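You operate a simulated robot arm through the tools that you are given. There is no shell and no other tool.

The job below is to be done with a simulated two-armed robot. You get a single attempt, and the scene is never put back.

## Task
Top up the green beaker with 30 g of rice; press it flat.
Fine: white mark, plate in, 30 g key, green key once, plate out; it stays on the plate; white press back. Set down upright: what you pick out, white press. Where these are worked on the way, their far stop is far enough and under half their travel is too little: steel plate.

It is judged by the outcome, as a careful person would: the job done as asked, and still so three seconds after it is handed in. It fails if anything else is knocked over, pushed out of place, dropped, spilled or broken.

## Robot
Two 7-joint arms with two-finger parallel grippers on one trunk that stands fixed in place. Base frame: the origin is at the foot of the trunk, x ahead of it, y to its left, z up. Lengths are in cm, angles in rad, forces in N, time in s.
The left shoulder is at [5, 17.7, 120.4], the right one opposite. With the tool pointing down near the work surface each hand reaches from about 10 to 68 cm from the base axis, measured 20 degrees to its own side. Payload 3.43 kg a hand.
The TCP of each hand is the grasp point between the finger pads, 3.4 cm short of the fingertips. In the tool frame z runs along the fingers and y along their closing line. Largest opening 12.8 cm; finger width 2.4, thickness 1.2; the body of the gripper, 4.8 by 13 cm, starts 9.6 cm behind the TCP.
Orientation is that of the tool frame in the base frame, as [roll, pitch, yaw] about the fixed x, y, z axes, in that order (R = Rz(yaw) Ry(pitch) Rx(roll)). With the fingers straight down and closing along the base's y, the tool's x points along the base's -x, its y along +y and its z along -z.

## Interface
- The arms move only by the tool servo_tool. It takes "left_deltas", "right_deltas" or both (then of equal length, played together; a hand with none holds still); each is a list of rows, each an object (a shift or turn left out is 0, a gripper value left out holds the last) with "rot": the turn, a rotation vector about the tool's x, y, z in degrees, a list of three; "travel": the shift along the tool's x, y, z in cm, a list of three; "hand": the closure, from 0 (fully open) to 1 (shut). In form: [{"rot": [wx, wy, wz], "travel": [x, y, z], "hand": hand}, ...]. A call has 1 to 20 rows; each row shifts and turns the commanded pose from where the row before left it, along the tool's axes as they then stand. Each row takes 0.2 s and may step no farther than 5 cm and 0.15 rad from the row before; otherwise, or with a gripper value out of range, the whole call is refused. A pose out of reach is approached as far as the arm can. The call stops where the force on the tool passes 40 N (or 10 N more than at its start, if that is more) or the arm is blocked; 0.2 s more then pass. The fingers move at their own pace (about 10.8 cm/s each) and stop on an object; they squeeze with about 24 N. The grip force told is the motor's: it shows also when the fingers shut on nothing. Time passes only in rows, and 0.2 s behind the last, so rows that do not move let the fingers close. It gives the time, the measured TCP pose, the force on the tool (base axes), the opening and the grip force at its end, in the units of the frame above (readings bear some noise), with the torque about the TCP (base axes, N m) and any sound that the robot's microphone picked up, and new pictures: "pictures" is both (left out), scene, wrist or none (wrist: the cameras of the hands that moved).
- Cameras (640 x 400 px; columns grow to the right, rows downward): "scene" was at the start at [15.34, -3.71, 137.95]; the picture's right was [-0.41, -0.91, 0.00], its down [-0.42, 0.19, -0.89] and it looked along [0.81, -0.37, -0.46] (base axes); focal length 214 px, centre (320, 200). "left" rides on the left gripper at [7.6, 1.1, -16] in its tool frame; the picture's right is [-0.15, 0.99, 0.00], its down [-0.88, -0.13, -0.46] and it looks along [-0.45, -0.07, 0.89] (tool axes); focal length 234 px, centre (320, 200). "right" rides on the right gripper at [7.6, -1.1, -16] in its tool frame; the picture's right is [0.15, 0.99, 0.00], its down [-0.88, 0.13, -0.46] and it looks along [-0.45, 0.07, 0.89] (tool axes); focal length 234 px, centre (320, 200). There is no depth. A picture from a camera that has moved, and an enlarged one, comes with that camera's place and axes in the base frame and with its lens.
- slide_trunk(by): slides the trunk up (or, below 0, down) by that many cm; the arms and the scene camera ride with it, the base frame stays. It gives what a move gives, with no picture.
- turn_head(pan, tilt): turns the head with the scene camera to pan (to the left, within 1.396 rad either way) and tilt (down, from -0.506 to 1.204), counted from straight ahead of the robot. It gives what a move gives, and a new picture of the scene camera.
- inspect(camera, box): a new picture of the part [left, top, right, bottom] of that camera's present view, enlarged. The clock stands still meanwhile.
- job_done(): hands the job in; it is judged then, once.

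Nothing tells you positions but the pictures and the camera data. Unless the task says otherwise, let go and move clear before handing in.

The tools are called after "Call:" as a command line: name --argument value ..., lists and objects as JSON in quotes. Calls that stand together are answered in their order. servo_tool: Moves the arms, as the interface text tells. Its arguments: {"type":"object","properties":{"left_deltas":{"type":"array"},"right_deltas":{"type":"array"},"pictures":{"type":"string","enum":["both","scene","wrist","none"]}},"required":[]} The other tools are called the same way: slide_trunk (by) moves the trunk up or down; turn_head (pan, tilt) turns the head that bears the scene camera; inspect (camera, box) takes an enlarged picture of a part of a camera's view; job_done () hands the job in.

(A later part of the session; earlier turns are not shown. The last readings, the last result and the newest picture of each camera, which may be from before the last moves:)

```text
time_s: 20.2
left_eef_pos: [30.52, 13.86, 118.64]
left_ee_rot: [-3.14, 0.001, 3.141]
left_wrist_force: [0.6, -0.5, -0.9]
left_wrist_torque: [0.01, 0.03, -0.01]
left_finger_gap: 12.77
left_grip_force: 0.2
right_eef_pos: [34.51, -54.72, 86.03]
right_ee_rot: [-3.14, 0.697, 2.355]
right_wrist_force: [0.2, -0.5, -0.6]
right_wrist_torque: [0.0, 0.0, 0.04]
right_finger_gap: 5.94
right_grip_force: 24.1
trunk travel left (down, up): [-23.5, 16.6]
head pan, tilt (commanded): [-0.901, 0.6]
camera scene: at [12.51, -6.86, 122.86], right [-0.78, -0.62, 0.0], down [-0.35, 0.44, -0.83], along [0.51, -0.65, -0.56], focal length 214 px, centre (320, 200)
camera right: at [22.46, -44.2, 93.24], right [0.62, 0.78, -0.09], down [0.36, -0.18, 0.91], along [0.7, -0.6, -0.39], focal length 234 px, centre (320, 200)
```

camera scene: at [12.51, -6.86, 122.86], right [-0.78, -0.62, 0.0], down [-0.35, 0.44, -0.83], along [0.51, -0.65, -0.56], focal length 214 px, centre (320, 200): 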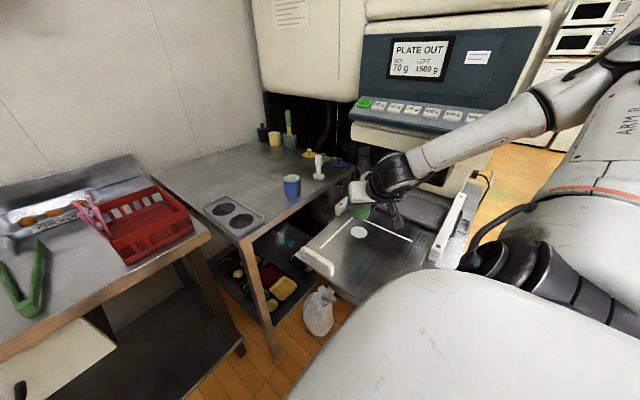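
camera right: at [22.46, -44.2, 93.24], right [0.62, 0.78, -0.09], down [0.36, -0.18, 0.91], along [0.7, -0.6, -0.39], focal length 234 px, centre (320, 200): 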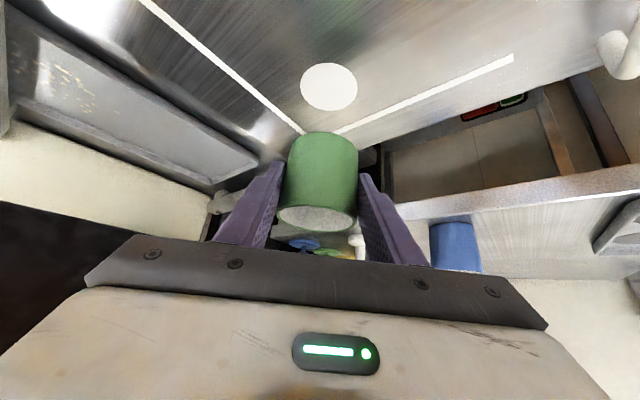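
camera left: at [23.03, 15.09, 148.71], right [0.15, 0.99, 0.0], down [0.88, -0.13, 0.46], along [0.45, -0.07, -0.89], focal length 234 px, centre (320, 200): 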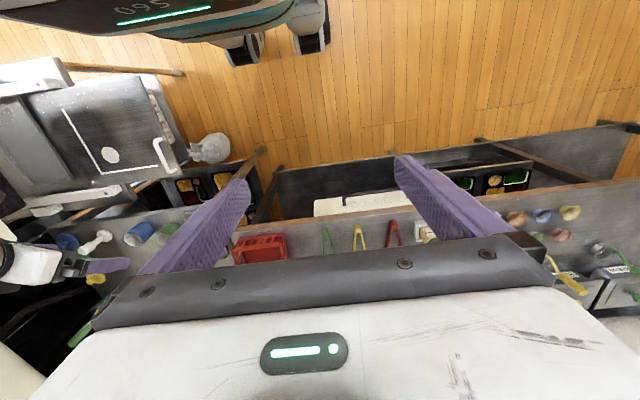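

Now I lower the cup with the arm to about 1.4 cm above the plate.

Call:
servo_tool --right_deltas '[{"travel": [0.963, -0.03, 1.15]}, {"travel": [0.963, -0.03, 1.15]}, {"travel": [0.963, -0.03, 1.15]}, {"travel": [0.963, -0.03, 1.15]}, {}]'

Call:
inspect --camera "right" --box '[220, 60, 440, 250]'

Call:
inspect --camera "scene" --box '[310, 190, 410, 270]'

```text
time_s: 21.4
left_eef_pos: [30.55, 13.87, 118.75]
left_ee_rot: [-3.139, 0.0, -3.141]
left_wrist_force: [-0.1, -0.1, -0.3]
left_wrist_torque: [0.01, 0.01, 0.0]
left_finger_gap: 12.8
left_grip_force: 0.0
right_eef_pos: [34.67, -54.9, 79.94]
right_ee_rot: [3.141, 0.695, 2.356]
right_wrist_force: [0.3, -0.5, -0.6]
right_wrist_torque: [0.04, -0.01, 0.0]
right_finger_gap: 5.95
right_grip_force: 23.9
trunk travel left (down, up): [-23.5, 16.6]
head pan, tilt (commanded): [-0.901, 0.6]
camera scene: at [12.51, -6.86, 122.86], right [-0.78, -0.62, 0.0], down [-0.35, 0.44, -0.83], along [0.51, -0.65, -0.56], focal length 214 px, centre (320, 200)
camera right: at [22.44, -44.29, 87.21], right [0.62, 0.78, -0.09], down [0.36, -0.18, 0.91], along [0.7, -0.6, -0.39], focal length 234 px, centre (320, 200)
```

scene: 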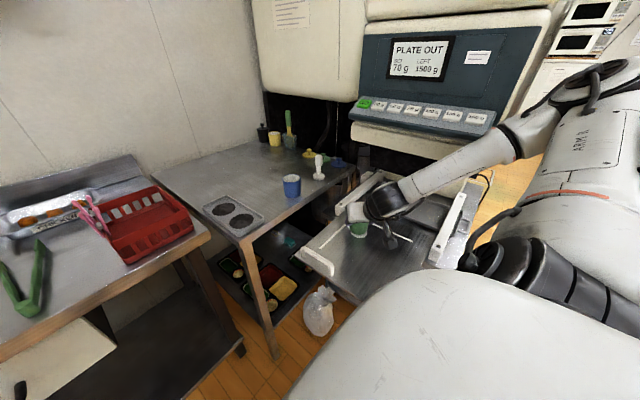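
right: 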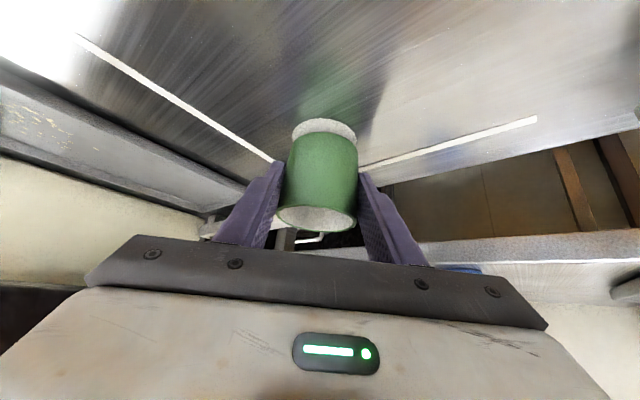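

```text
2.11 times, centred on (330, 155) of right
camera zoom: at [22.44, -44.29, 87.21], right [0.62, 0.78, -0.09], down [0.36, -0.18, 0.91], along [0.7, -0.6, -0.39], focal length 493 px, centre (299, 295)
```

zoom: 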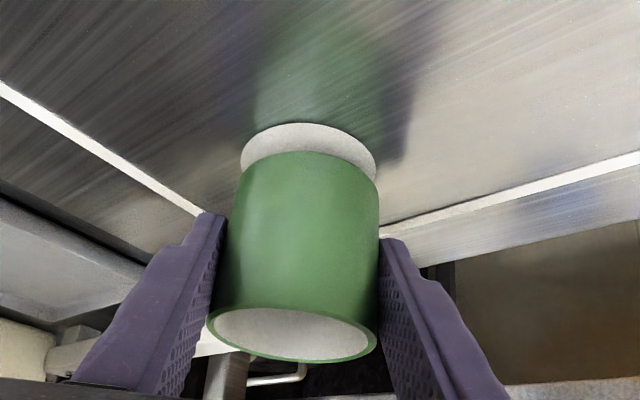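

```text
5.00 times, centred on (360, 230) of scene
camera zoom: at [12.51, -6.86, 122.86], right [-0.78, -0.62, 0.0], down [-0.35, 0.44, -0.83], along [0.51, -0.65, -0.56], focal length 1072 px, centre (120, 50)
```

zoom: 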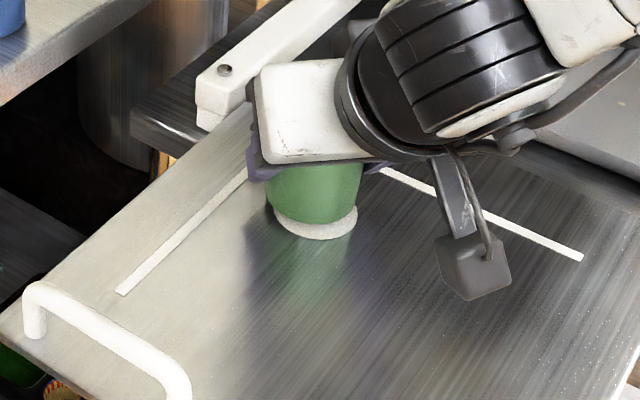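

The cup is concentric with the mark in both views, about 1.4 cm above it. I lower in small steps, watching the force.

Call:
servo_tool --right_deltas '[{"travel": [0.257, 0, 0.307]}, {"travel": [0.257, 0, 0.307]}, {"travel": [0.193, 0, 0.23]}, {}]' --pictures "wrist"

```text
time_s: 22.4
left_eef_pos: [30.69, 14.08, 118.88]
left_ee_rot: [-3.138, 0.001, 3.141]
left_wrist_force: [-0.2, 0.8, -0.2]
left_wrist_torque: [-0.02, 0.01, -0.04]
left_finger_gap: 12.81
left_grip_force: 0.0
right_eef_pos: [34.52, -54.79, 79.07]
right_ee_rot: [3.14, 0.702, 2.356]
right_wrist_force: [-2.0, 0.8, 13.0]
right_wrist_torque: [-0.33, -0.11, -0.13]
right_finger_gap: 5.93
right_grip_force: 24.7
trunk travel left (down, up): [-23.5, 16.6]
head pan, tilt (commanded): [-0.901, 0.6]
camera right: at [22.45, -44.24, 86.23], right [0.62, 0.78, -0.1], down [0.36, -0.17, 0.92], along [0.7, -0.6, -0.39], focal length 234 px, centre (320, 200)
```

right: 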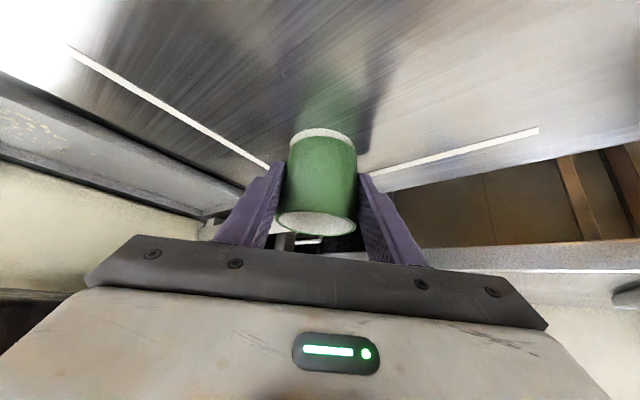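

Call:
inspect --camera "right" --box '[260, 110, 380, 200]'

Call:
inspect --camera "scene" --box '[330, 200, 400, 260]'

```text
4.44 times, centred on (320, 155) of right
camera zoom: at [22.45, -44.24, 86.23], right [0.62, 0.78, -0.1], down [0.36, -0.17, 0.92], along [0.7, -0.6, -0.39], focal length 1041 px, centre (320, 400)
```

zoom: 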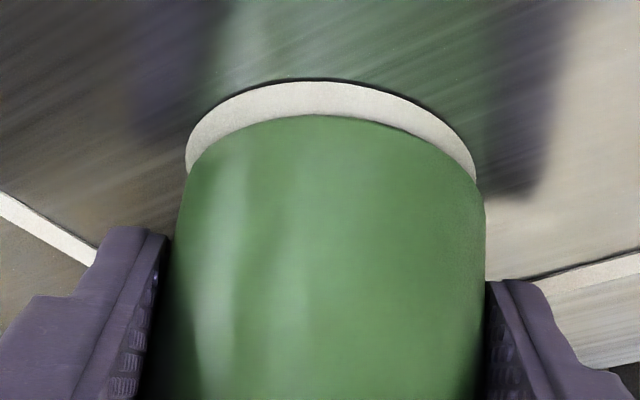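

```text
6.67 times, centred on (365, 230) of scene
camera zoom: at [12.43, -6.73, 122.89], right [-0.78, -0.62, 0.0], down [-0.35, 0.44, -0.83], along [0.51, -0.65, -0.56], focal length 1430 px, centre (20, 0)
```

zoom: 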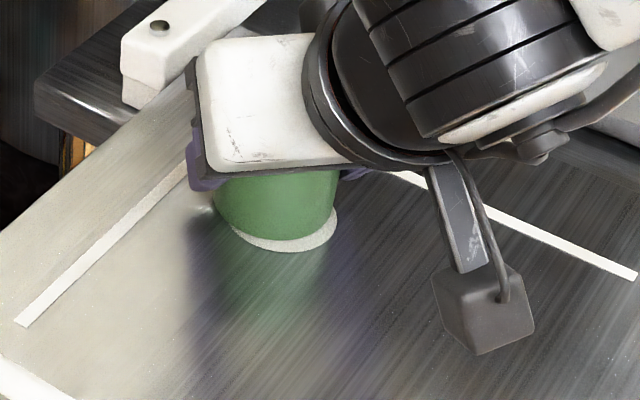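

The cup is touching the plate (13 N), but both cameras show a crescent of the mark on the near side, so the cup stands roughly 1 cm too far outward. I lift 1 cm and shift back toward the robot by 0.9 cm, then look again.

Call:
servo_tool --right_deltas '[{"travel": [-0.642, 0, -0.767]}, {"travel": [0.69, 0, -0.578]}, {}]' --pictures "none"

Call:
inspect --camera "right" --box '[260, 110, 380, 200]'

Call:
inspect --camera "scene" --box '[330, 200, 400, 260]'

```text
time_s: 23.2
left_eef_pos: [30.6, 13.83, 118.78]
left_ee_rot: [-3.141, 0.0, -3.141]
left_wrist_force: [0.6, 0.2, -0.1]
left_wrist_torque: [0.0, 0.01, -0.03]
left_finger_gap: 12.78
left_grip_force: 0.0
right_eef_pos: [33.74, -54.13, 79.99]
right_ee_rot: [-3.141, 0.696, 2.355]
right_wrist_force: [-0.1, 0.2, -0.9]
right_wrist_torque: [0.04, 0.0, -0.03]
right_finger_gap: 5.89
right_grip_force: 24.1
trunk travel left (down, up): [-23.5, 16.6]
head pan, tilt (commanded): [-0.901, 0.6]
```

```text
4.44 times, centred on (320, 155) of right
camera zoom: at [21.72, -43.62, 87.15], right [0.62, 0.78, -0.09], down [0.36, -0.18, 0.91], along [0.7, -0.6, -0.39], focal length 1041 px, centre (320, 400)
```

zoom: 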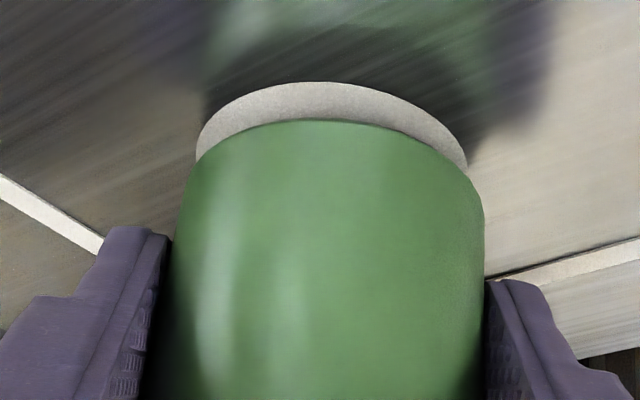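

```text
6.67 times, centred on (365, 230) of scene
camera zoom: at [12.51, -6.85, 122.86], right [-0.78, -0.62, 0.0], down [-0.35, 0.44, -0.83], along [0.51, -0.65, -0.56], focal length 1430 px, centre (20, 0)
```

zoom: 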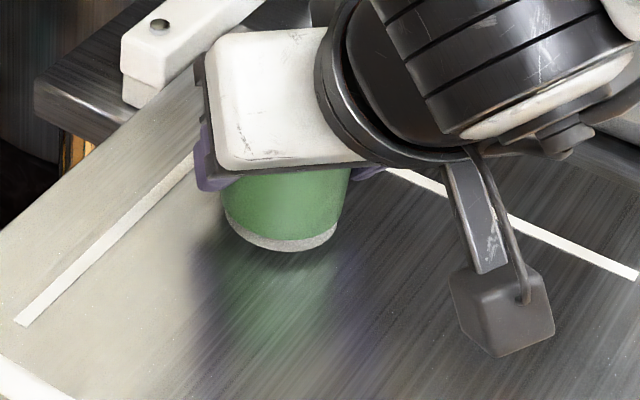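

With this gap, lowering should make the cup cover the mark concentrically. I lower to contact.

Call:
servo_tool --right_deltas '[{"travel": [0.257, 0, 0.307]}, {"travel": [0.257, 0, 0.307]}, {"travel": [0.09, 0, 0.107]}, {}]' --pictures "none"

Call:
inspect --camera "right" --box '[260, 110, 380, 200]'

Call:
inspect --camera "scene" --box '[330, 200, 400, 260]'

```text
time_s: 24.2
left_eef_pos: [30.55, 14.02, 118.82]
left_ee_rot: [-3.139, -0.001, -3.141]
left_wrist_force: [0.6, -0.3, -1.0]
left_wrist_torque: [0.0, 0.02, -0.02]
left_finger_gap: 12.78
left_grip_force: 0.0
right_eef_pos: [33.81, -54.15, 79.09]
right_ee_rot: [3.14, 0.701, 2.355]
right_wrist_force: [-0.2, 1.0, 5.2]
right_wrist_torque: [-0.13, 0.09, -0.01]
right_finger_gap: 5.9
right_grip_force: 24.2
trunk travel left (down, up): [-23.5, 16.6]
head pan, tilt (commanded): [-0.901, 0.6]
```

```text
4.44 times, centred on (320, 155) of right
camera zoom: at [21.73, -43.67, 86.26], right [0.62, 0.78, -0.09], down [0.36, -0.18, 0.92], along [0.7, -0.6, -0.39], focal length 1041 px, centre (320, 400)
```

zoom: 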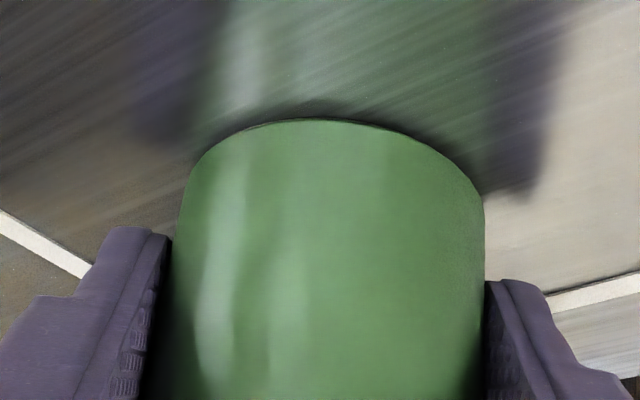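

```text
6.67 times, centred on (365, 230) of scene
camera zoom: at [12.48, -6.8, 122.88], right [-0.78, -0.62, 0.0], down [-0.35, 0.44, -0.83], along [0.51, -0.65, -0.56], focal length 1430 px, centre (20, 0)
```

zoom: 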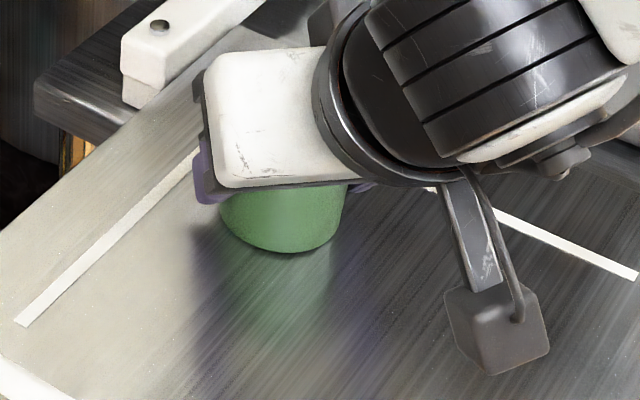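

The cup now hides the mark fully and rests on the plate with light force. I open the fingers and retreat along the finger line.

Call:
servo_tool --right_deltas '[{"hand": 0.45}, {"hand": 0.35}, {}, {"travel": [0, 0, -1.5]}, {"travel": [0, 0, -2.5]}, {"travel": [0, 0, -3]}, {"travel": [0, 0, -4]}, {"travel": [0, 0, -4]}, {}]'

Call:
inspect --camera "right" --box '[220, 60, 440, 250]'

Call:
inspect --camera "scene" --box '[290, 180, 450, 290]'

```text
time_s: 26.2
left_eef_pos: [30.64, 13.9, 118.78]
left_ee_rot: [-3.139, 0.0, 3.142]
left_wrist_force: [-0.3, 0.3, 0.4]
left_wrist_torque: [0.0, 0.0, -0.01]
left_finger_gap: 12.79
left_grip_force: 0.0
right_eef_pos: [30.69, -51.71, 90.55]
right_ee_rot: [-3.14, 0.696, 2.357]
right_wrist_force: [-0.2, -0.6, -0.2]
right_wrist_torque: [-0.03, 0.0, 0.0]
right_finger_gap: 8.32
right_grip_force: 0.0
right hand out of reach, approached as far as the arm can: row 6, 7, 8
trunk travel left (down, up): [-23.5, 16.6]
head pan, tilt (commanded): [-0.901, 0.6]
camera scene: at [12.51, -6.86, 122.86], right [-0.78, -0.62, 0.0], down [-0.35, 0.44, -0.82], along [0.51, -0.65, -0.57], focal length 214 px, centre (320, 200)
camera right: at [18.76, -41.14, 97.78], right [0.62, 0.78, -0.09], down [0.36, -0.18, 0.91], along [0.7, -0.6, -0.39], focal length 234 px, centre (320, 200)
```

scene: 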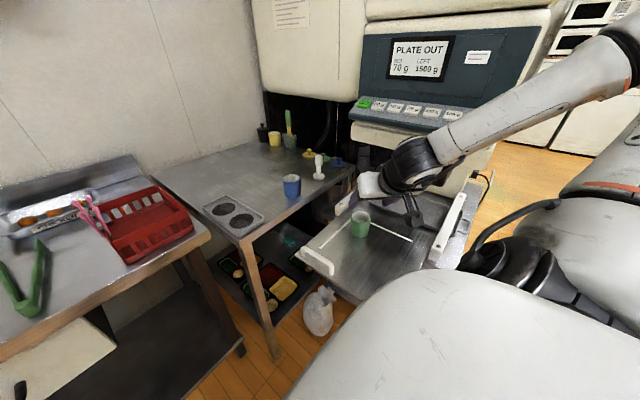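
right: 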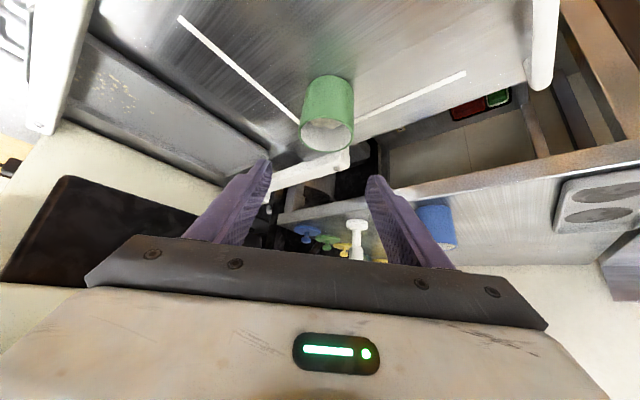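

```text
2.11 times, centred on (330, 155) of right
camera zoom: at [18.76, -41.14, 97.78], right [0.62, 0.78, -0.09], down [0.36, -0.18, 0.91], along [0.7, -0.6, -0.39], focal length 493 px, centre (299, 295)
```

zoom: 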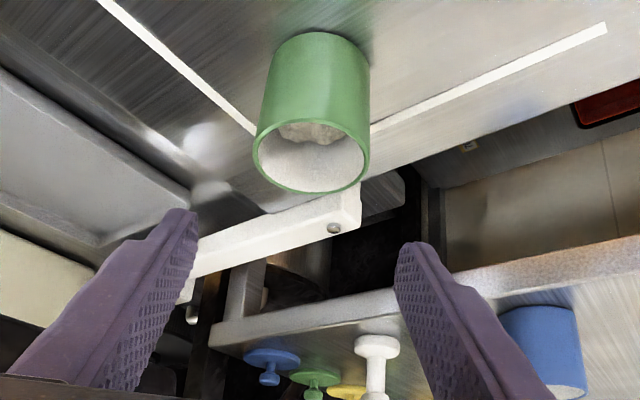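

```text
3.64 times, centred on (370, 235) of scene
camera zoom: at [12.51, -6.86, 122.86], right [-0.78, -0.62, 0.0], down [-0.35, 0.44, -0.82], along [0.51, -0.65, -0.57], focal length 780 px, centre (138, 73)
```

zoom: 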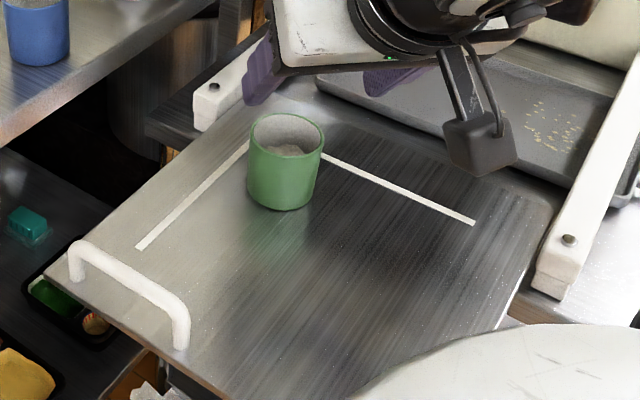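

The cup stands upright on the mark. Next I raise the hand, move toward the plate handle (bar near x 32–42, y≈-36.4, z≈79) and straighten the tool.

Call:
servo_tool --right_deltas '[{"travel": [-1.284, 0, -1.534]}, {"travel": [-1.284, 0, -1.534]}, {"travel": [-1.284, 0, -1.534]}, {"travel": [-1.284, 0, -1.534]}, {"travel": [0.495, 2.357, -1.502]}, {"travel": [0.495, 2.357, -1.502]}, {"travel": [0.495, 2.357, -1.502]}, {"travel": [0.495, 2.357, -1.502]}, {"travel": [0.495, 2.357, -1.502]}, {"travel": [0.495, 2.357, -1.502]}, {"rot": [0, 8, 0]}, {"rot": [0, 8, 0]}, {"rot": [0, 8, 0]}, {"rot": [0, 8, 0]}, {"rot": [0, 7.9, 0]}, {}]'

```text
time_s: 29.6
left_eef_pos: [30.53, 13.95, 118.79]
left_ee_rot: [-3.139, 0.0, -3.141]
left_wrist_force: [1.5, -0.1, -0.4]
left_wrist_torque: [0.0, -0.01, 0.01]
left_finger_gap: 12.83
left_grip_force: 0.0
right_eef_pos: [35.18, -35.88, 103.63]
right_ee_rot: [3.141, 0.0, 2.355]
right_wrist_force: [0.4, 0.0, 0.4]
right_wrist_torque: [-0.03, 0.02, -0.04]
right_finger_gap: 8.32
right_grip_force: 0.0
trunk travel left (down, up): [-23.5, 16.6]
head pan, tilt (commanded): [-0.901, 0.6]
camera scene: at [12.51, -6.85, 122.86], right [-0.78, -0.62, 0.0], down [-0.35, 0.44, -0.83], along [0.51, -0.65, -0.56], focal length 214 px, centre (320, 200)
camera right: at [29.09, -31.4, 119.42], right [0.6, 0.8, 0.0], down [0.72, -0.53, 0.46], along [0.37, -0.27, -0.89], focal length 234 px, centre (320, 200)
```

scene: 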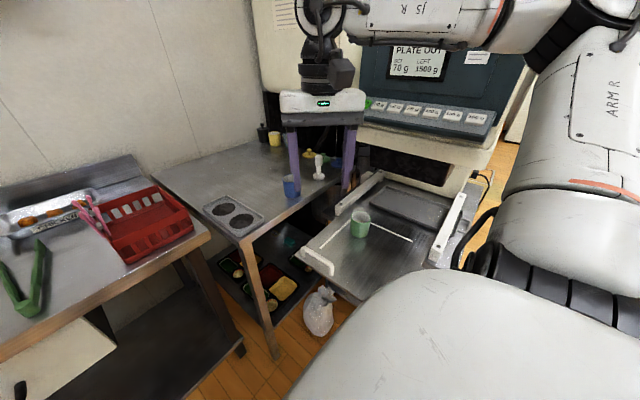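
right: 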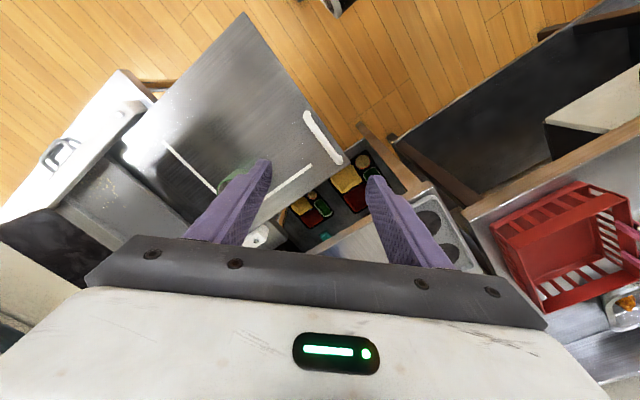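

Call:
inspect --camera "right" --box '[260, 80, 380, 180]'

Call:
inspect --camera "scene" --box '[290, 190, 450, 300]'

Call:
inspect --camera "scene" --box '[340, 40, 520, 190]'

```text
4.00 times, centred on (320, 130) of right
camera zoom: at [29.09, -31.4, 119.42], right [0.6, 0.8, 0.0], down [0.72, -0.53, 0.46], along [0.37, -0.27, -0.89], focal length 937 px, centre (320, 480)
```

zoom: 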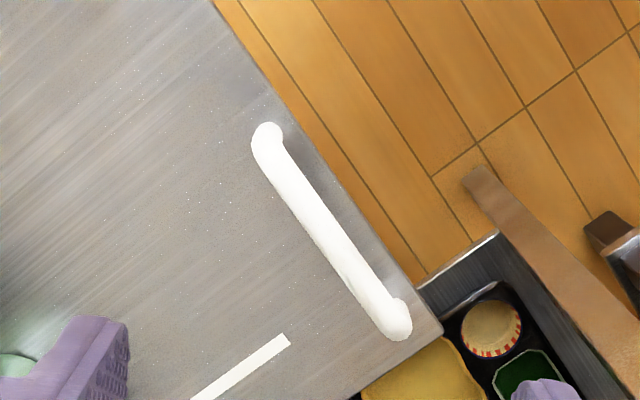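

```text
3.64 times, centred on (370, 245) of scene
camera zoom: at [12.51, -6.85, 122.86], right [-0.78, -0.62, 0.0], down [-0.35, 0.44, -0.83], along [0.51, -0.65, -0.56], focal length 780 px, centre (138, 36)
```

zoom: 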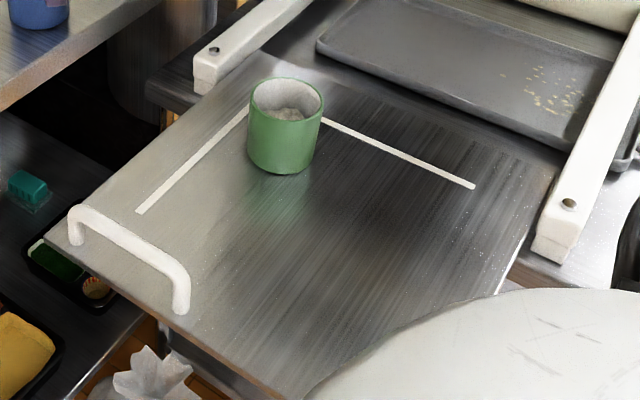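

```text
2.67 times, centred on (430, 115) of scene
camera zoom: at [12.51, -6.85, 122.86], right [-0.78, -0.62, 0.0], down [-0.35, 0.44, -0.83], along [0.51, -0.65, -0.56], focal length 572 px, centre (27, 427)
```

zoom: 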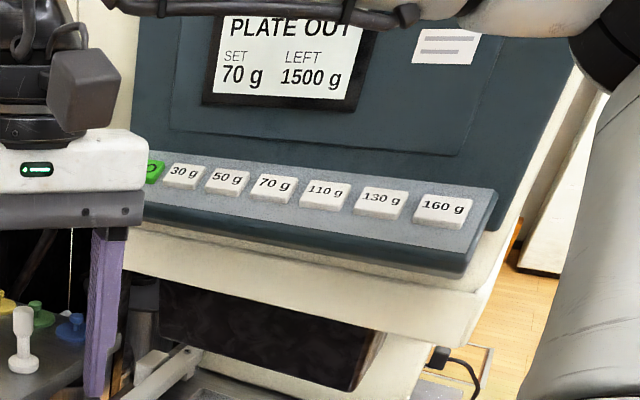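

Bar measured at y≈-36.25, z≈79.3, x from 32 to 41.6. I turn the hand so the fingers close across the bar, tilted 30° toward the machine, and go to a pre-grasp point.

Call:
servo_tool --right_deltas '[{"rot": [0, 0, -7.5], "hand": 0.61}, {"rot": [0, 0, -7.5]}, {"rot": [0, 0, -7.5]}, {"rot": [0, 0, -7.5]}, {"rot": [0, 0, -7.5]}, {"rot": [0, 0, -7.5]}, {"rot": [7.5, 0, 0]}, {"rot": [7.5, 0, 0]}, {"rot": [7.5, 0, 0]}, {"rot": [7.5, 0, 0]}, {"travel": [-0.324, 2.372, 2.094]}, {"travel": [-0.324, 2.372, 2.094]}, {"travel": [-0.324, 2.372, 2.094]}, {"travel": [-0.324, 2.372, 2.094]}, {"travel": [-0.324, 2.372, 2.094]}, {}]'

Call:
inspect --camera "right" --box '[220, 60, 440, 260]'

Call:
inspect --camera "scene" --box '[270, 170, 450, 300]'

```text
time_s: 33.0
left_eef_pos: [30.62, 14.01, 118.75]
left_ee_rot: [-3.14, 0.001, 3.141]
left_wrist_force: [0.1, 0.0, -0.6]
left_wrist_torque: [0.0, -0.01, -0.03]
left_finger_gap: 12.8
left_grip_force: 0.1
right_eef_pos: [36.59, -30.94, 88.72]
right_ee_rot: [-2.619, 0.002, -3.142]
right_wrist_force: [0.1, -1.0, 0.3]
right_wrist_torque: [0.03, -0.01, 0.0]
right_finger_gap: 4.98
right_grip_force: 0.1
trunk travel left (down, up): [-23.5, 16.6]
head pan, tilt (commanded): [-0.901, 0.6]
camera scene: at [12.51, -6.85, 122.86], right [-0.78, -0.62, 0.0], down [-0.35, 0.44, -0.83], along [0.51, -0.65, -0.56], focal length 214 px, centre (320, 200)
camera right: at [29.16, -23.95, 102.98], right [-0.15, 0.86, -0.5], down [0.88, 0.34, 0.33], along [0.45, -0.39, -0.8], focal length 234 px, centre (320, 200)
```

scene: 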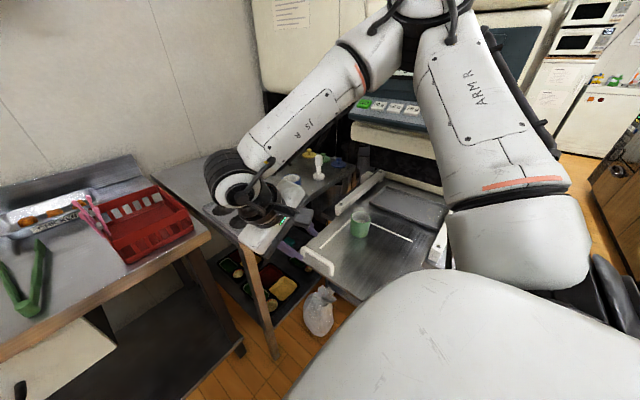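
right: 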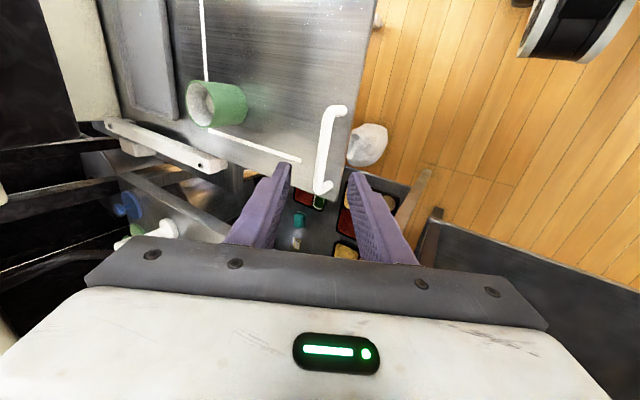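

```text
2.00 times, centred on (330, 160) of right
camera zoom: at [29.16, -23.95, 102.98], right [-0.15, 0.86, -0.5], down [0.88, 0.34, 0.33], along [0.45, -0.39, -0.8], focal length 468 px, centre (300, 280)
```

zoom: 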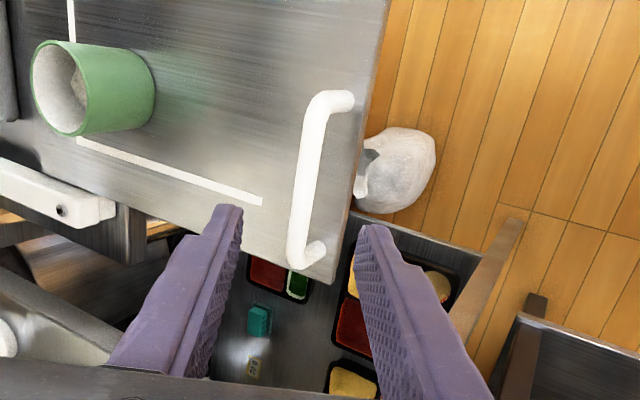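

```text
3.08 times, centred on (360, 235) of scene
camera zoom: at [12.51, -6.85, 122.86], right [-0.78, -0.62, 0.0], down [-0.35, 0.44, -0.83], along [0.51, -0.65, -0.56], focal length 660 px, centre (197, 92)
```

zoom: 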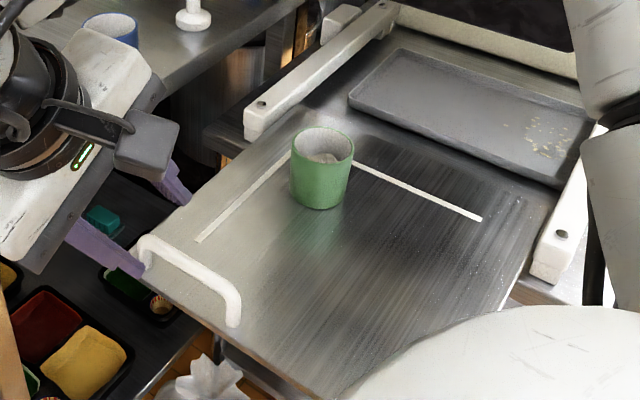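

The bar lies between the open fingers as planned. I advance along the finger line so the bar sits a bit toward the tips, leaving room above the plate.

Call:
servo_tool --right_deltas '[{"travel": [-0.04, 0.1, 2.0]}, {"travel": [-0.04, 0.1, 2.0]}, {"travel": [-0.04, 0.1, 2.0]}, {"travel": [-0.04, 0.1, 2.0]}, {"travel": [-0.04, 0.1, 1.7]}, {}]'

Call:
inspect --camera "right" --box '[220, 60, 440, 260]'

Call:
inspect --camera "scene" --box '[270, 190, 410, 300]'

```text
time_s: 34.4
left_eef_pos: [30.63, 13.81, 118.75]
left_ee_rot: [-3.14, 0.0, -3.141]
left_wrist_force: [0.3, -0.3, -0.9]
left_wrist_torque: [-0.01, 0.01, 0.0]
left_finger_gap: 12.81
left_grip_force: 0.1
right_eef_pos: [36.85, -35.33, 79.86]
right_ee_rot: [-2.619, 0.002, -3.141]
right_wrist_force: [-0.9, -0.3, 0.4]
right_wrist_torque: [0.06, 0.03, 0.01]
right_finger_gap: 4.99
right_grip_force: 0.1
trunk travel left (down, up): [-23.5, 16.6]
head pan, tilt (commanded): [-0.901, 0.6]
camera scene: at [12.51, -6.85, 122.86], right [-0.78, -0.62, 0.0], down [-0.35, 0.44, -0.83], along [0.51, -0.65, -0.56], focal length 214 px, centre (320, 200)
camera right: at [29.42, -28.29, 94.18], right [-0.15, 0.86, -0.5], down [0.88, 0.34, 0.33], along [0.45, -0.39, -0.8], focal length 234 px, centre (320, 200)
```

scene: 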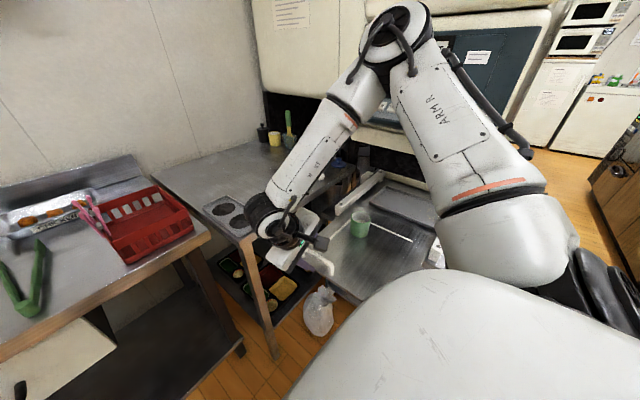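
right: 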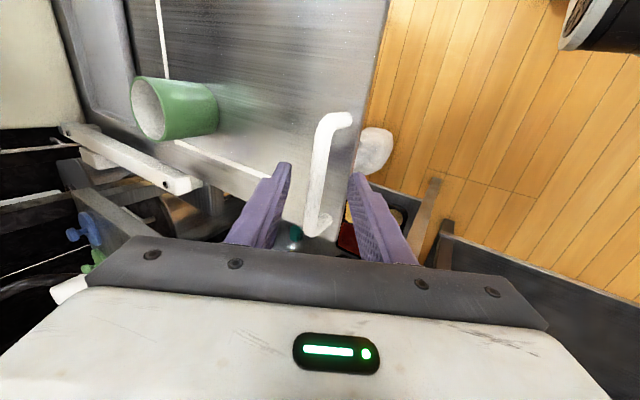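

```text
2.00 times, centred on (330, 160) of right
camera zoom: at [29.42, -28.29, 94.18], right [-0.15, 0.86, -0.5], down [0.88, 0.34, 0.33], along [0.45, -0.39, -0.8], focal length 468 px, centre (300, 280)
```

zoom: 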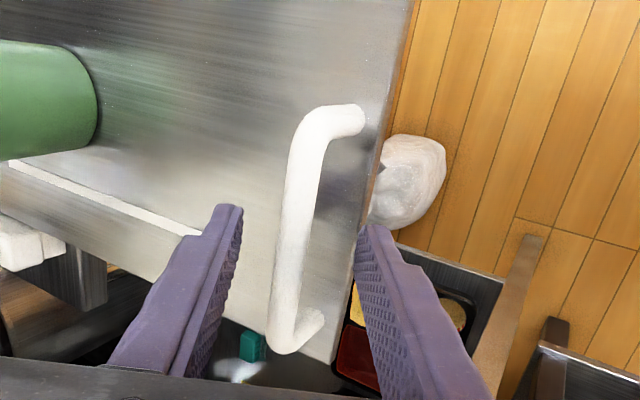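

```text
3.64 times, centred on (340, 245) of scene
camera zoom: at [12.51, -6.85, 122.86], right [-0.78, -0.62, 0.0], down [-0.35, 0.44, -0.83], along [0.51, -0.65, -0.56], focal length 780 px, centre (247, 36)
```

zoom: 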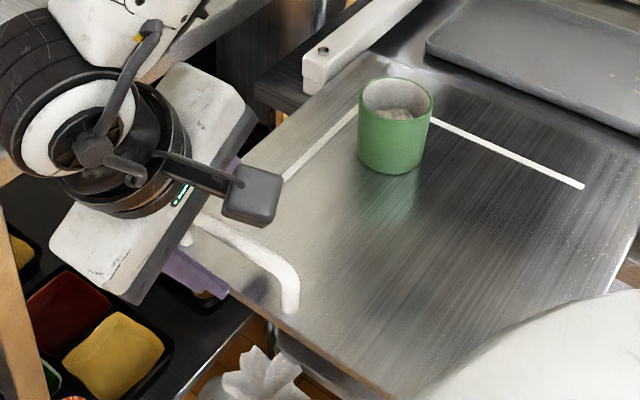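

The bar is centred between the pads. I close on it gently.

Call:
servo_tool --right_deltas '[{"hand": 0.75}, {"hand": 0.85}, {"hand": 1.0}, {}, {}]' --pictures "wrist"

```text
time_s: 35.6
left_eef_pos: [30.66, 13.9, 118.85]
left_ee_rot: [-3.139, 0.001, -3.141]
left_wrist_force: [0.2, 0.5, -1.2]
left_wrist_torque: [0.03, 0.01, 0.01]
left_finger_gap: 12.76
left_grip_force: 0.1
right_eef_pos: [36.87, -35.31, 80.05]
right_ee_rot: [-2.616, 0.001, 3.138]
right_wrist_force: [1.5, -4.5, 9.4]
right_wrist_torque: [-0.17, 0.42, -0.73]
right_finger_gap: 1.27
right_grip_force: 45.2
trunk travel left (down, up): [-23.5, 16.6]
head pan, tilt (commanded): [-0.901, 0.6]
camera right: at [29.41, -28.27, 94.25], right [-0.14, 0.86, -0.5], down [0.88, 0.34, 0.33], along [0.45, -0.39, -0.8], focal length 234 px, centre (320, 200)
```

right: 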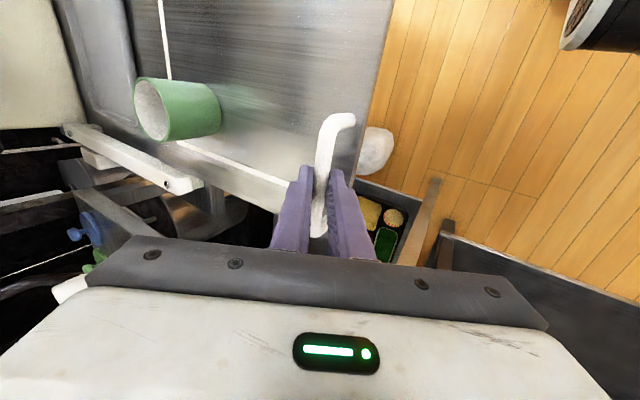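

The bar is gripped (gap 1.27). I relax the side load slightly and begin pushing the plate in (-y) slowly.

Call:
servo_tool --right_deltas '[{"travel": [0, -0.2, 0]}, {"travel": [0, -0.433, 0.25]}, {"travel": [0, -0.433, 0.25]}, {"travel": [0, -0.606, 0.35]}, {"travel": [0, -0.606, 0.35]}, {}]'

```text
time_s: 37.0
left_eef_pos: [30.59, 14.1, 118.74]
left_ee_rot: [-3.139, 0.001, -3.141]
left_wrist_force: [0.2, 0.2, 0.4]
left_wrist_torque: [0.0, 0.03, 0.0]
left_finger_gap: 12.79
left_grip_force: 0.0
right_eef_pos: [36.99, -38.0, 80.06]
right_ee_rot: [-2.616, 0.001, 3.142]
right_wrist_force: [1.0, 1.3, 3.0]
right_wrist_torque: [-0.02, -0.96, 0.03]
right_finger_gap: 1.24
right_grip_force: 45.3
trunk travel left (down, up): [-23.5, 16.6]
head pan, tilt (commanded): [-0.901, 0.6]
camera scene: at [12.48, -6.83, 122.87], right [-0.78, -0.62, 0.0], down [-0.35, 0.44, -0.83], along [0.51, -0.65, -0.56], focal length 214 px, centre (320, 200)
camera right: at [29.4, -30.83, 94.25], right [-0.15, 0.86, -0.5], down [0.88, 0.34, 0.33], along [0.45, -0.39, -0.8], focal length 234 px, centre (320, 200)
```

scene: 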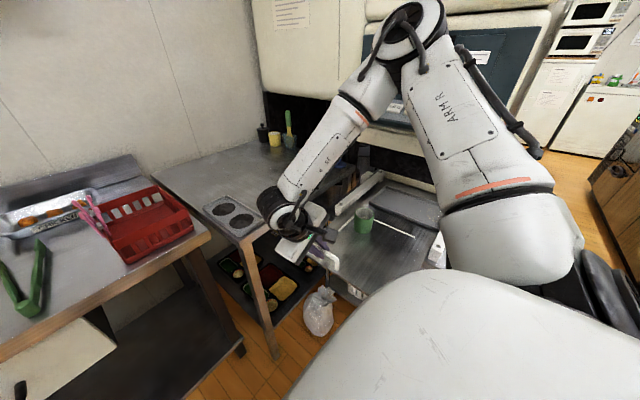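
right: 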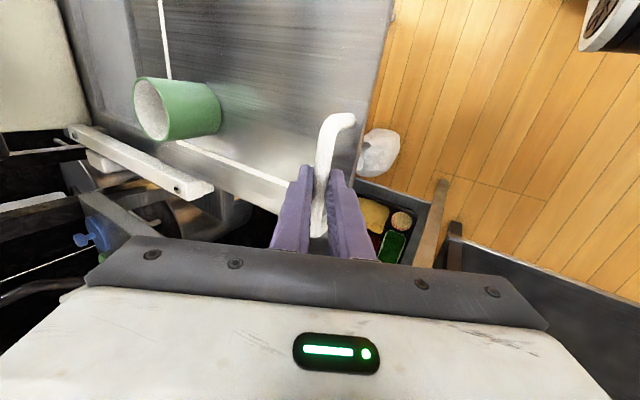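

The plate slides with low force and the cup rides along. I keep pushing.

Call:
servo_tool --right_deltas '[{"travel": [0, -0.52, 0.3]}, {"travel": [0, -0.693, 0.4]}, {"travel": [0, -0.779, 0.45]}, {"travel": [0, -0.779, 0.45]}, {"travel": [0, -0.779, 0.45]}, {"travel": [0, -0.779, 0.45]}, {"travel": [0, -0.779, 0.45]}, {"travel": [0, -0.779, 0.45]}, {"travel": [0, -0.779, 0.45]}, {"travel": [0, -0.779, 0.45]}, {"travel": [0, -0.693, 0.4]}, {"travel": [0, -0.433, 0.25]}, {}]'

```text
time_s: 39.8
left_eef_pos: [30.68, 13.91, 118.78]
left_ee_rot: [-3.14, -0.001, -3.14]
left_wrist_force: [-0.4, 0.5, 0.2]
left_wrist_torque: [0.02, 0.0, -0.02]
left_finger_gap: 12.78
left_grip_force: 0.1
right_eef_pos: [36.92, -47.74, 79.98]
right_ee_rot: [-2.617, 0.0, -3.141]
right_wrist_force: [3.2, 1.4, -4.5]
right_wrist_torque: [0.02, -0.58, -0.2]
right_finger_gap: 1.27
right_grip_force: 45.3
trunk travel left (down, up): [-23.5, 16.6]
head pan, tilt (commanded): [-0.901, 0.6]
camera scene: at [12.55, -6.88, 122.85], right [-0.78, -0.62, 0.0], down [-0.35, 0.44, -0.82], along [0.51, -0.65, -0.57], focal length 214 px, centre (320, 200)
camera right: at [29.42, -40.75, 94.28], right [-0.15, 0.86, -0.49], down [0.88, 0.34, 0.33], along [0.45, -0.39, -0.8], focal length 234 px, centre (320, 200)
```

scene: 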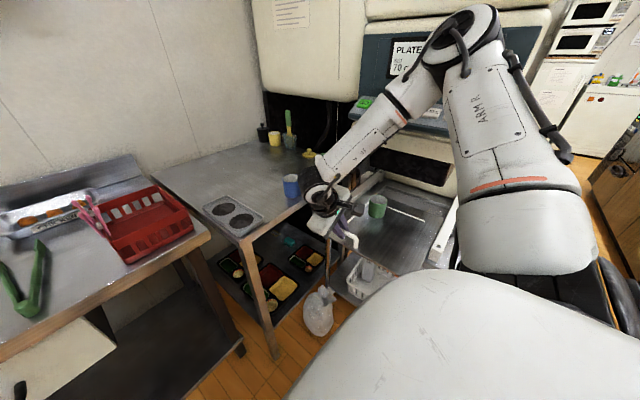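
right: 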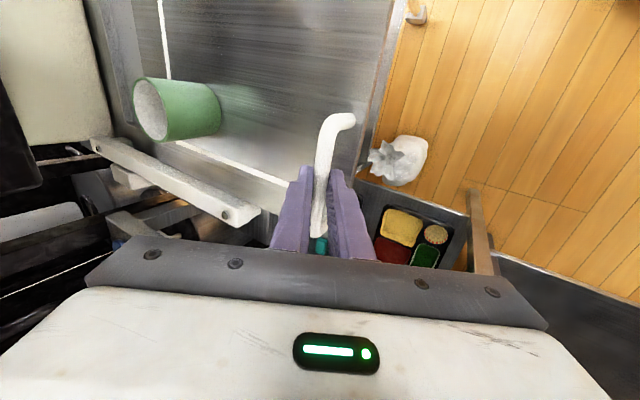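

Call:
servo_tool --right_deltas '[{"travel": [0, -0.52, 0.3]}, {"travel": [0, -0.693, 0.4]}, {"travel": [0, -0.779, 0.45]}, {"travel": [0, -0.779, 0.45]}, {"travel": [0, -0.779, 0.45]}, {"travel": [0, -0.779, 0.45]}, {"travel": [0, -0.779, 0.45]}, {"travel": [0, -0.779, 0.45]}, {"travel": [0, -0.693, 0.4]}, {"travel": [0, -0.433, 0.25]}, {}]'

```text
time_s: 42.2
left_eef_pos: [30.67, 13.95, 118.74]
left_ee_rot: [-3.14, 0.0, -3.141]
left_wrist_force: [0.1, -0.4, 0.1]
left_wrist_torque: [0.0, 0.0, -0.03]
left_finger_gap: 12.81
left_grip_force: 0.0
right_eef_pos: [36.87, -56.02, 79.99]
right_ee_rot: [-2.618, 0.0, -3.141]
right_wrist_force: [-2.6, 1.4, 3.1]
right_wrist_torque: [0.01, -0.21, -0.39]
right_finger_gap: 1.25
right_grip_force: 45.0
trunk travel left (down, up): [-23.5, 16.6]
head pan, tilt (commanded): [-0.901, 0.6]
camera scene: at [12.47, -6.82, 122.87], right [-0.78, -0.62, 0.0], down [-0.35, 0.44, -0.83], along [0.51, -0.65, -0.56], focal length 214 px, centre (320, 200)
camera right: at [29.41, -48.92, 94.26], right [-0.15, 0.86, -0.5], down [0.88, 0.34, 0.33], along [0.45, -0.39, -0.8], focal length 234 px, centre (320, 200)
```

scene: 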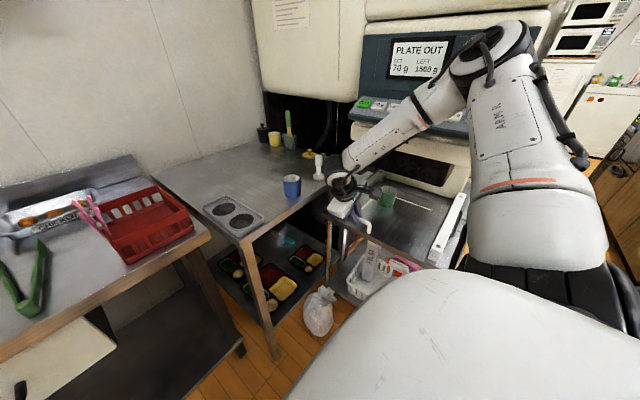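
right: 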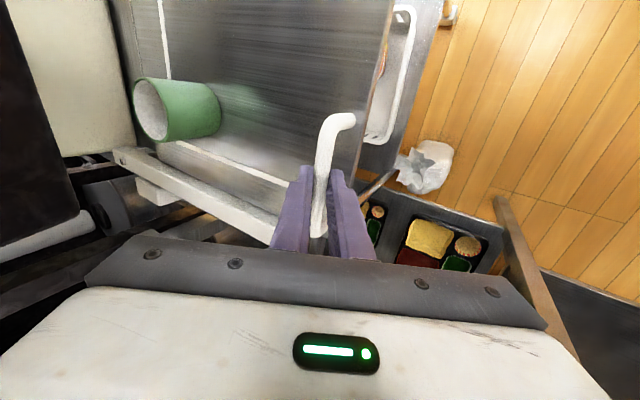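

Call:
servo_tool --right_deltas '[{"travel": [0, -0.433, 0.25]}, {"travel": [0, -0.606, 0.35]}, {"travel": [0, -0.606, 0.35]}, {"travel": [0, -0.606, 0.35]}, {"travel": [0, -0.606, 0.35]}, {"travel": [0, -0.606, 0.35]}, {"travel": [0, -0.52, 0.3]}, {"travel": [0, -0.433, 0.25]}, {}]'

```text
time_s: 44.2
left_eef_pos: [30.69, 14.14, 118.82]
left_ee_rot: [-3.138, 0.002, -3.141]
left_wrist_force: [0.4, 0.1, 0.6]
left_wrist_torque: [0.02, -0.01, -0.02]
left_finger_gap: 12.81
left_grip_force: 0.0
right_eef_pos: [36.76, -60.55, 80.02]
right_ee_rot: [-2.625, 0.002, -3.141]
right_wrist_force: [-3.9, 29.2, 6.3]
right_wrist_torque: [0.43, 0.37, -0.7]
right_finger_gap: 1.25
right_grip_force: 44.8
trunk travel left (down, up): [-23.5, 16.6]
head pan, tilt (commanded): [-0.901, 0.6]
camera scene: at [12.45, -6.58, 122.89], right [-0.78, -0.62, 0.0], down [-0.35, 0.44, -0.83], along [0.51, -0.65, -0.56], focal length 214 px, centre (320, 200)
camera right: at [29.38, -53.65, 94.31], right [-0.15, 0.86, -0.49], down [0.88, 0.34, 0.33], along [0.45, -0.38, -0.81], focal length 234 px, centre (320, 200)
```

scene: 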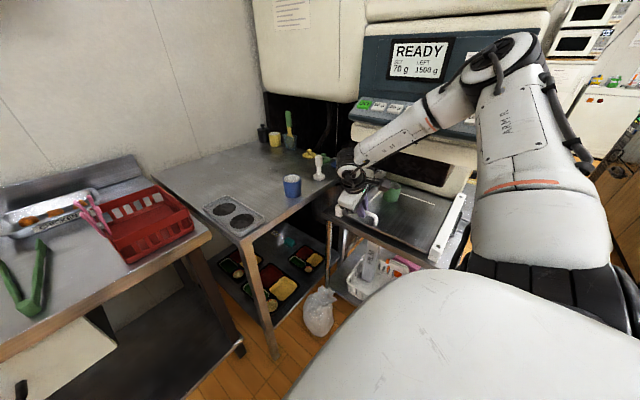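
right: 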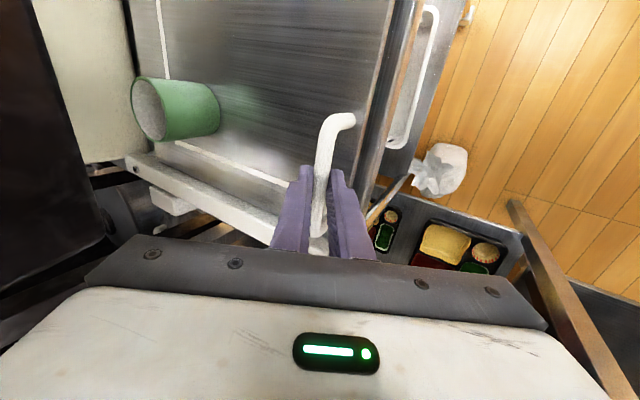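

The display says READY and the stop is felt (29 N). I relax the push, release the bar and back off along the finger line.

Call:
servo_tool --right_deltas '[{"travel": [0, 0.346, -0.2]}, {}, {"hand": 0.8}, {"hand": 0.62}, {}, {"travel": [0, 0, -1.5]}, {"travel": [0, 0, -2.5]}, {"travel": [0, 0, -3]}, {"travel": [0, 0, -3]}, {}]'

Call:
inspect --camera "scene" --box '[330, 20, 510, 260]'

Call:
inspect --camera "right" --box '[0, 0, 420, 262]'

```text
time_s: 46.4
left_eef_pos: [30.59, 13.9, 118.73]
left_ee_rot: [-3.139, 0.002, 3.141]
left_wrist_force: [-0.4, 0.8, 0.5]
left_wrist_torque: [0.01, 0.01, 0.0]
left_finger_gap: 12.83
left_grip_force: 0.0
right_eef_pos: [37.01, -55.88, 88.62]
right_ee_rot: [-2.618, 0.001, -3.141]
right_wrist_force: [-0.6, 0.2, 0.2]
right_wrist_torque: [0.03, 0.0, 0.01]
right_finger_gap: 4.87
right_grip_force: 0.0
trunk travel left (down, up): [-23.5, 16.6]
head pan, tilt (commanded): [-0.901, 0.6]
camera scene: at [12.51, -6.85, 122.86], right [-0.78, -0.62, 0.0], down [-0.35, 0.44, -0.82], along [0.51, -0.65, -0.57], focal length 214 px, centre (320, 200)
camera right: at [29.56, -48.59, 102.96], right [-0.15, 0.86, -0.49], down [0.88, 0.34, 0.33], along [0.45, -0.39, -0.8], focal length 234 px, centre (320, 200)
```

scene: 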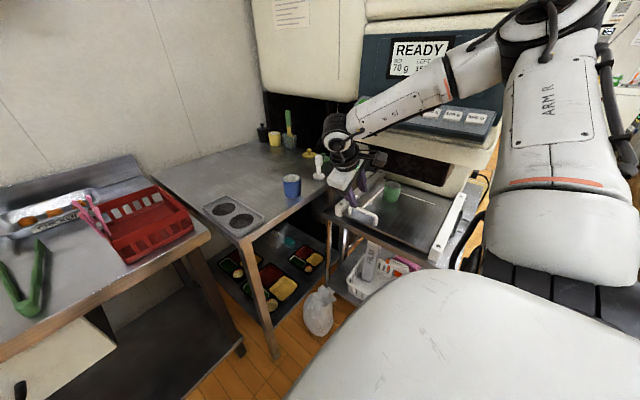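
right: 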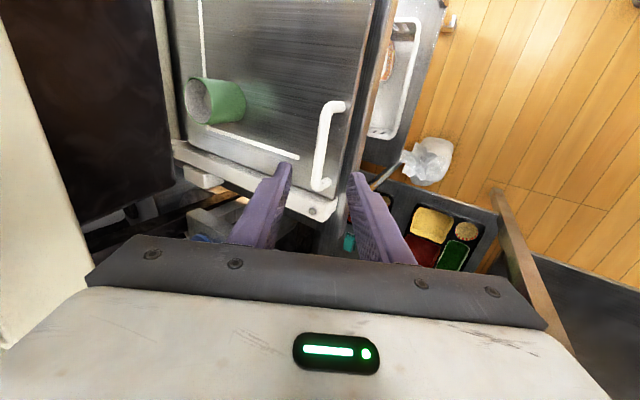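

```text
1.67 times, centred on (420, 140) of scene
camera zoom: at [12.51, -6.85, 122.86], right [-0.78, -0.62, 0.0], down [-0.35, 0.44, -0.82], along [0.51, -0.65, -0.57], focal length 358 px, centre (153, 300)
```

zoom: 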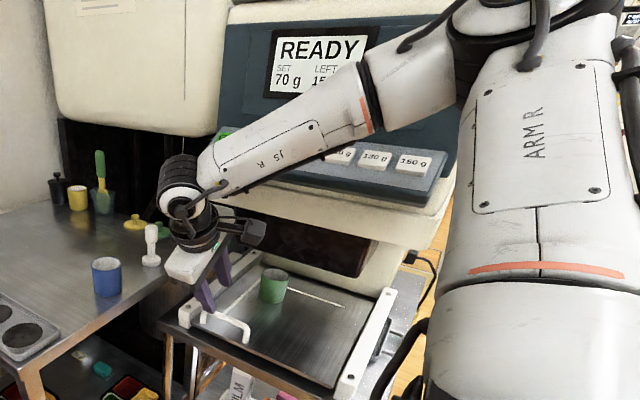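

```text
1.52 times, centred on (210, 131) of right
camera zoom: at [29.56, -48.59, 102.96], right [-0.15, 0.86, -0.49], down [0.88, 0.34, 0.33], along [0.45, -0.39, -0.8], focal length 357 px, centre (488, 305)
```

zoom: 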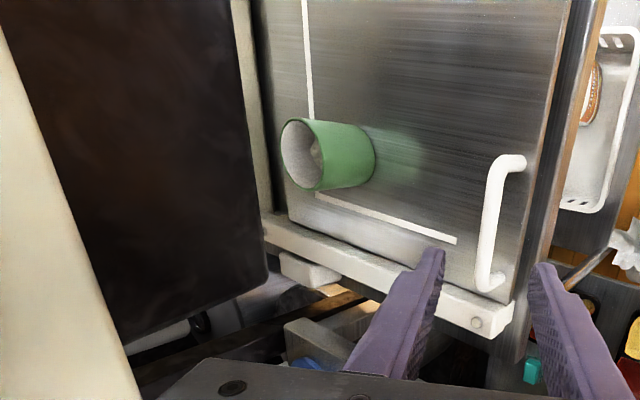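

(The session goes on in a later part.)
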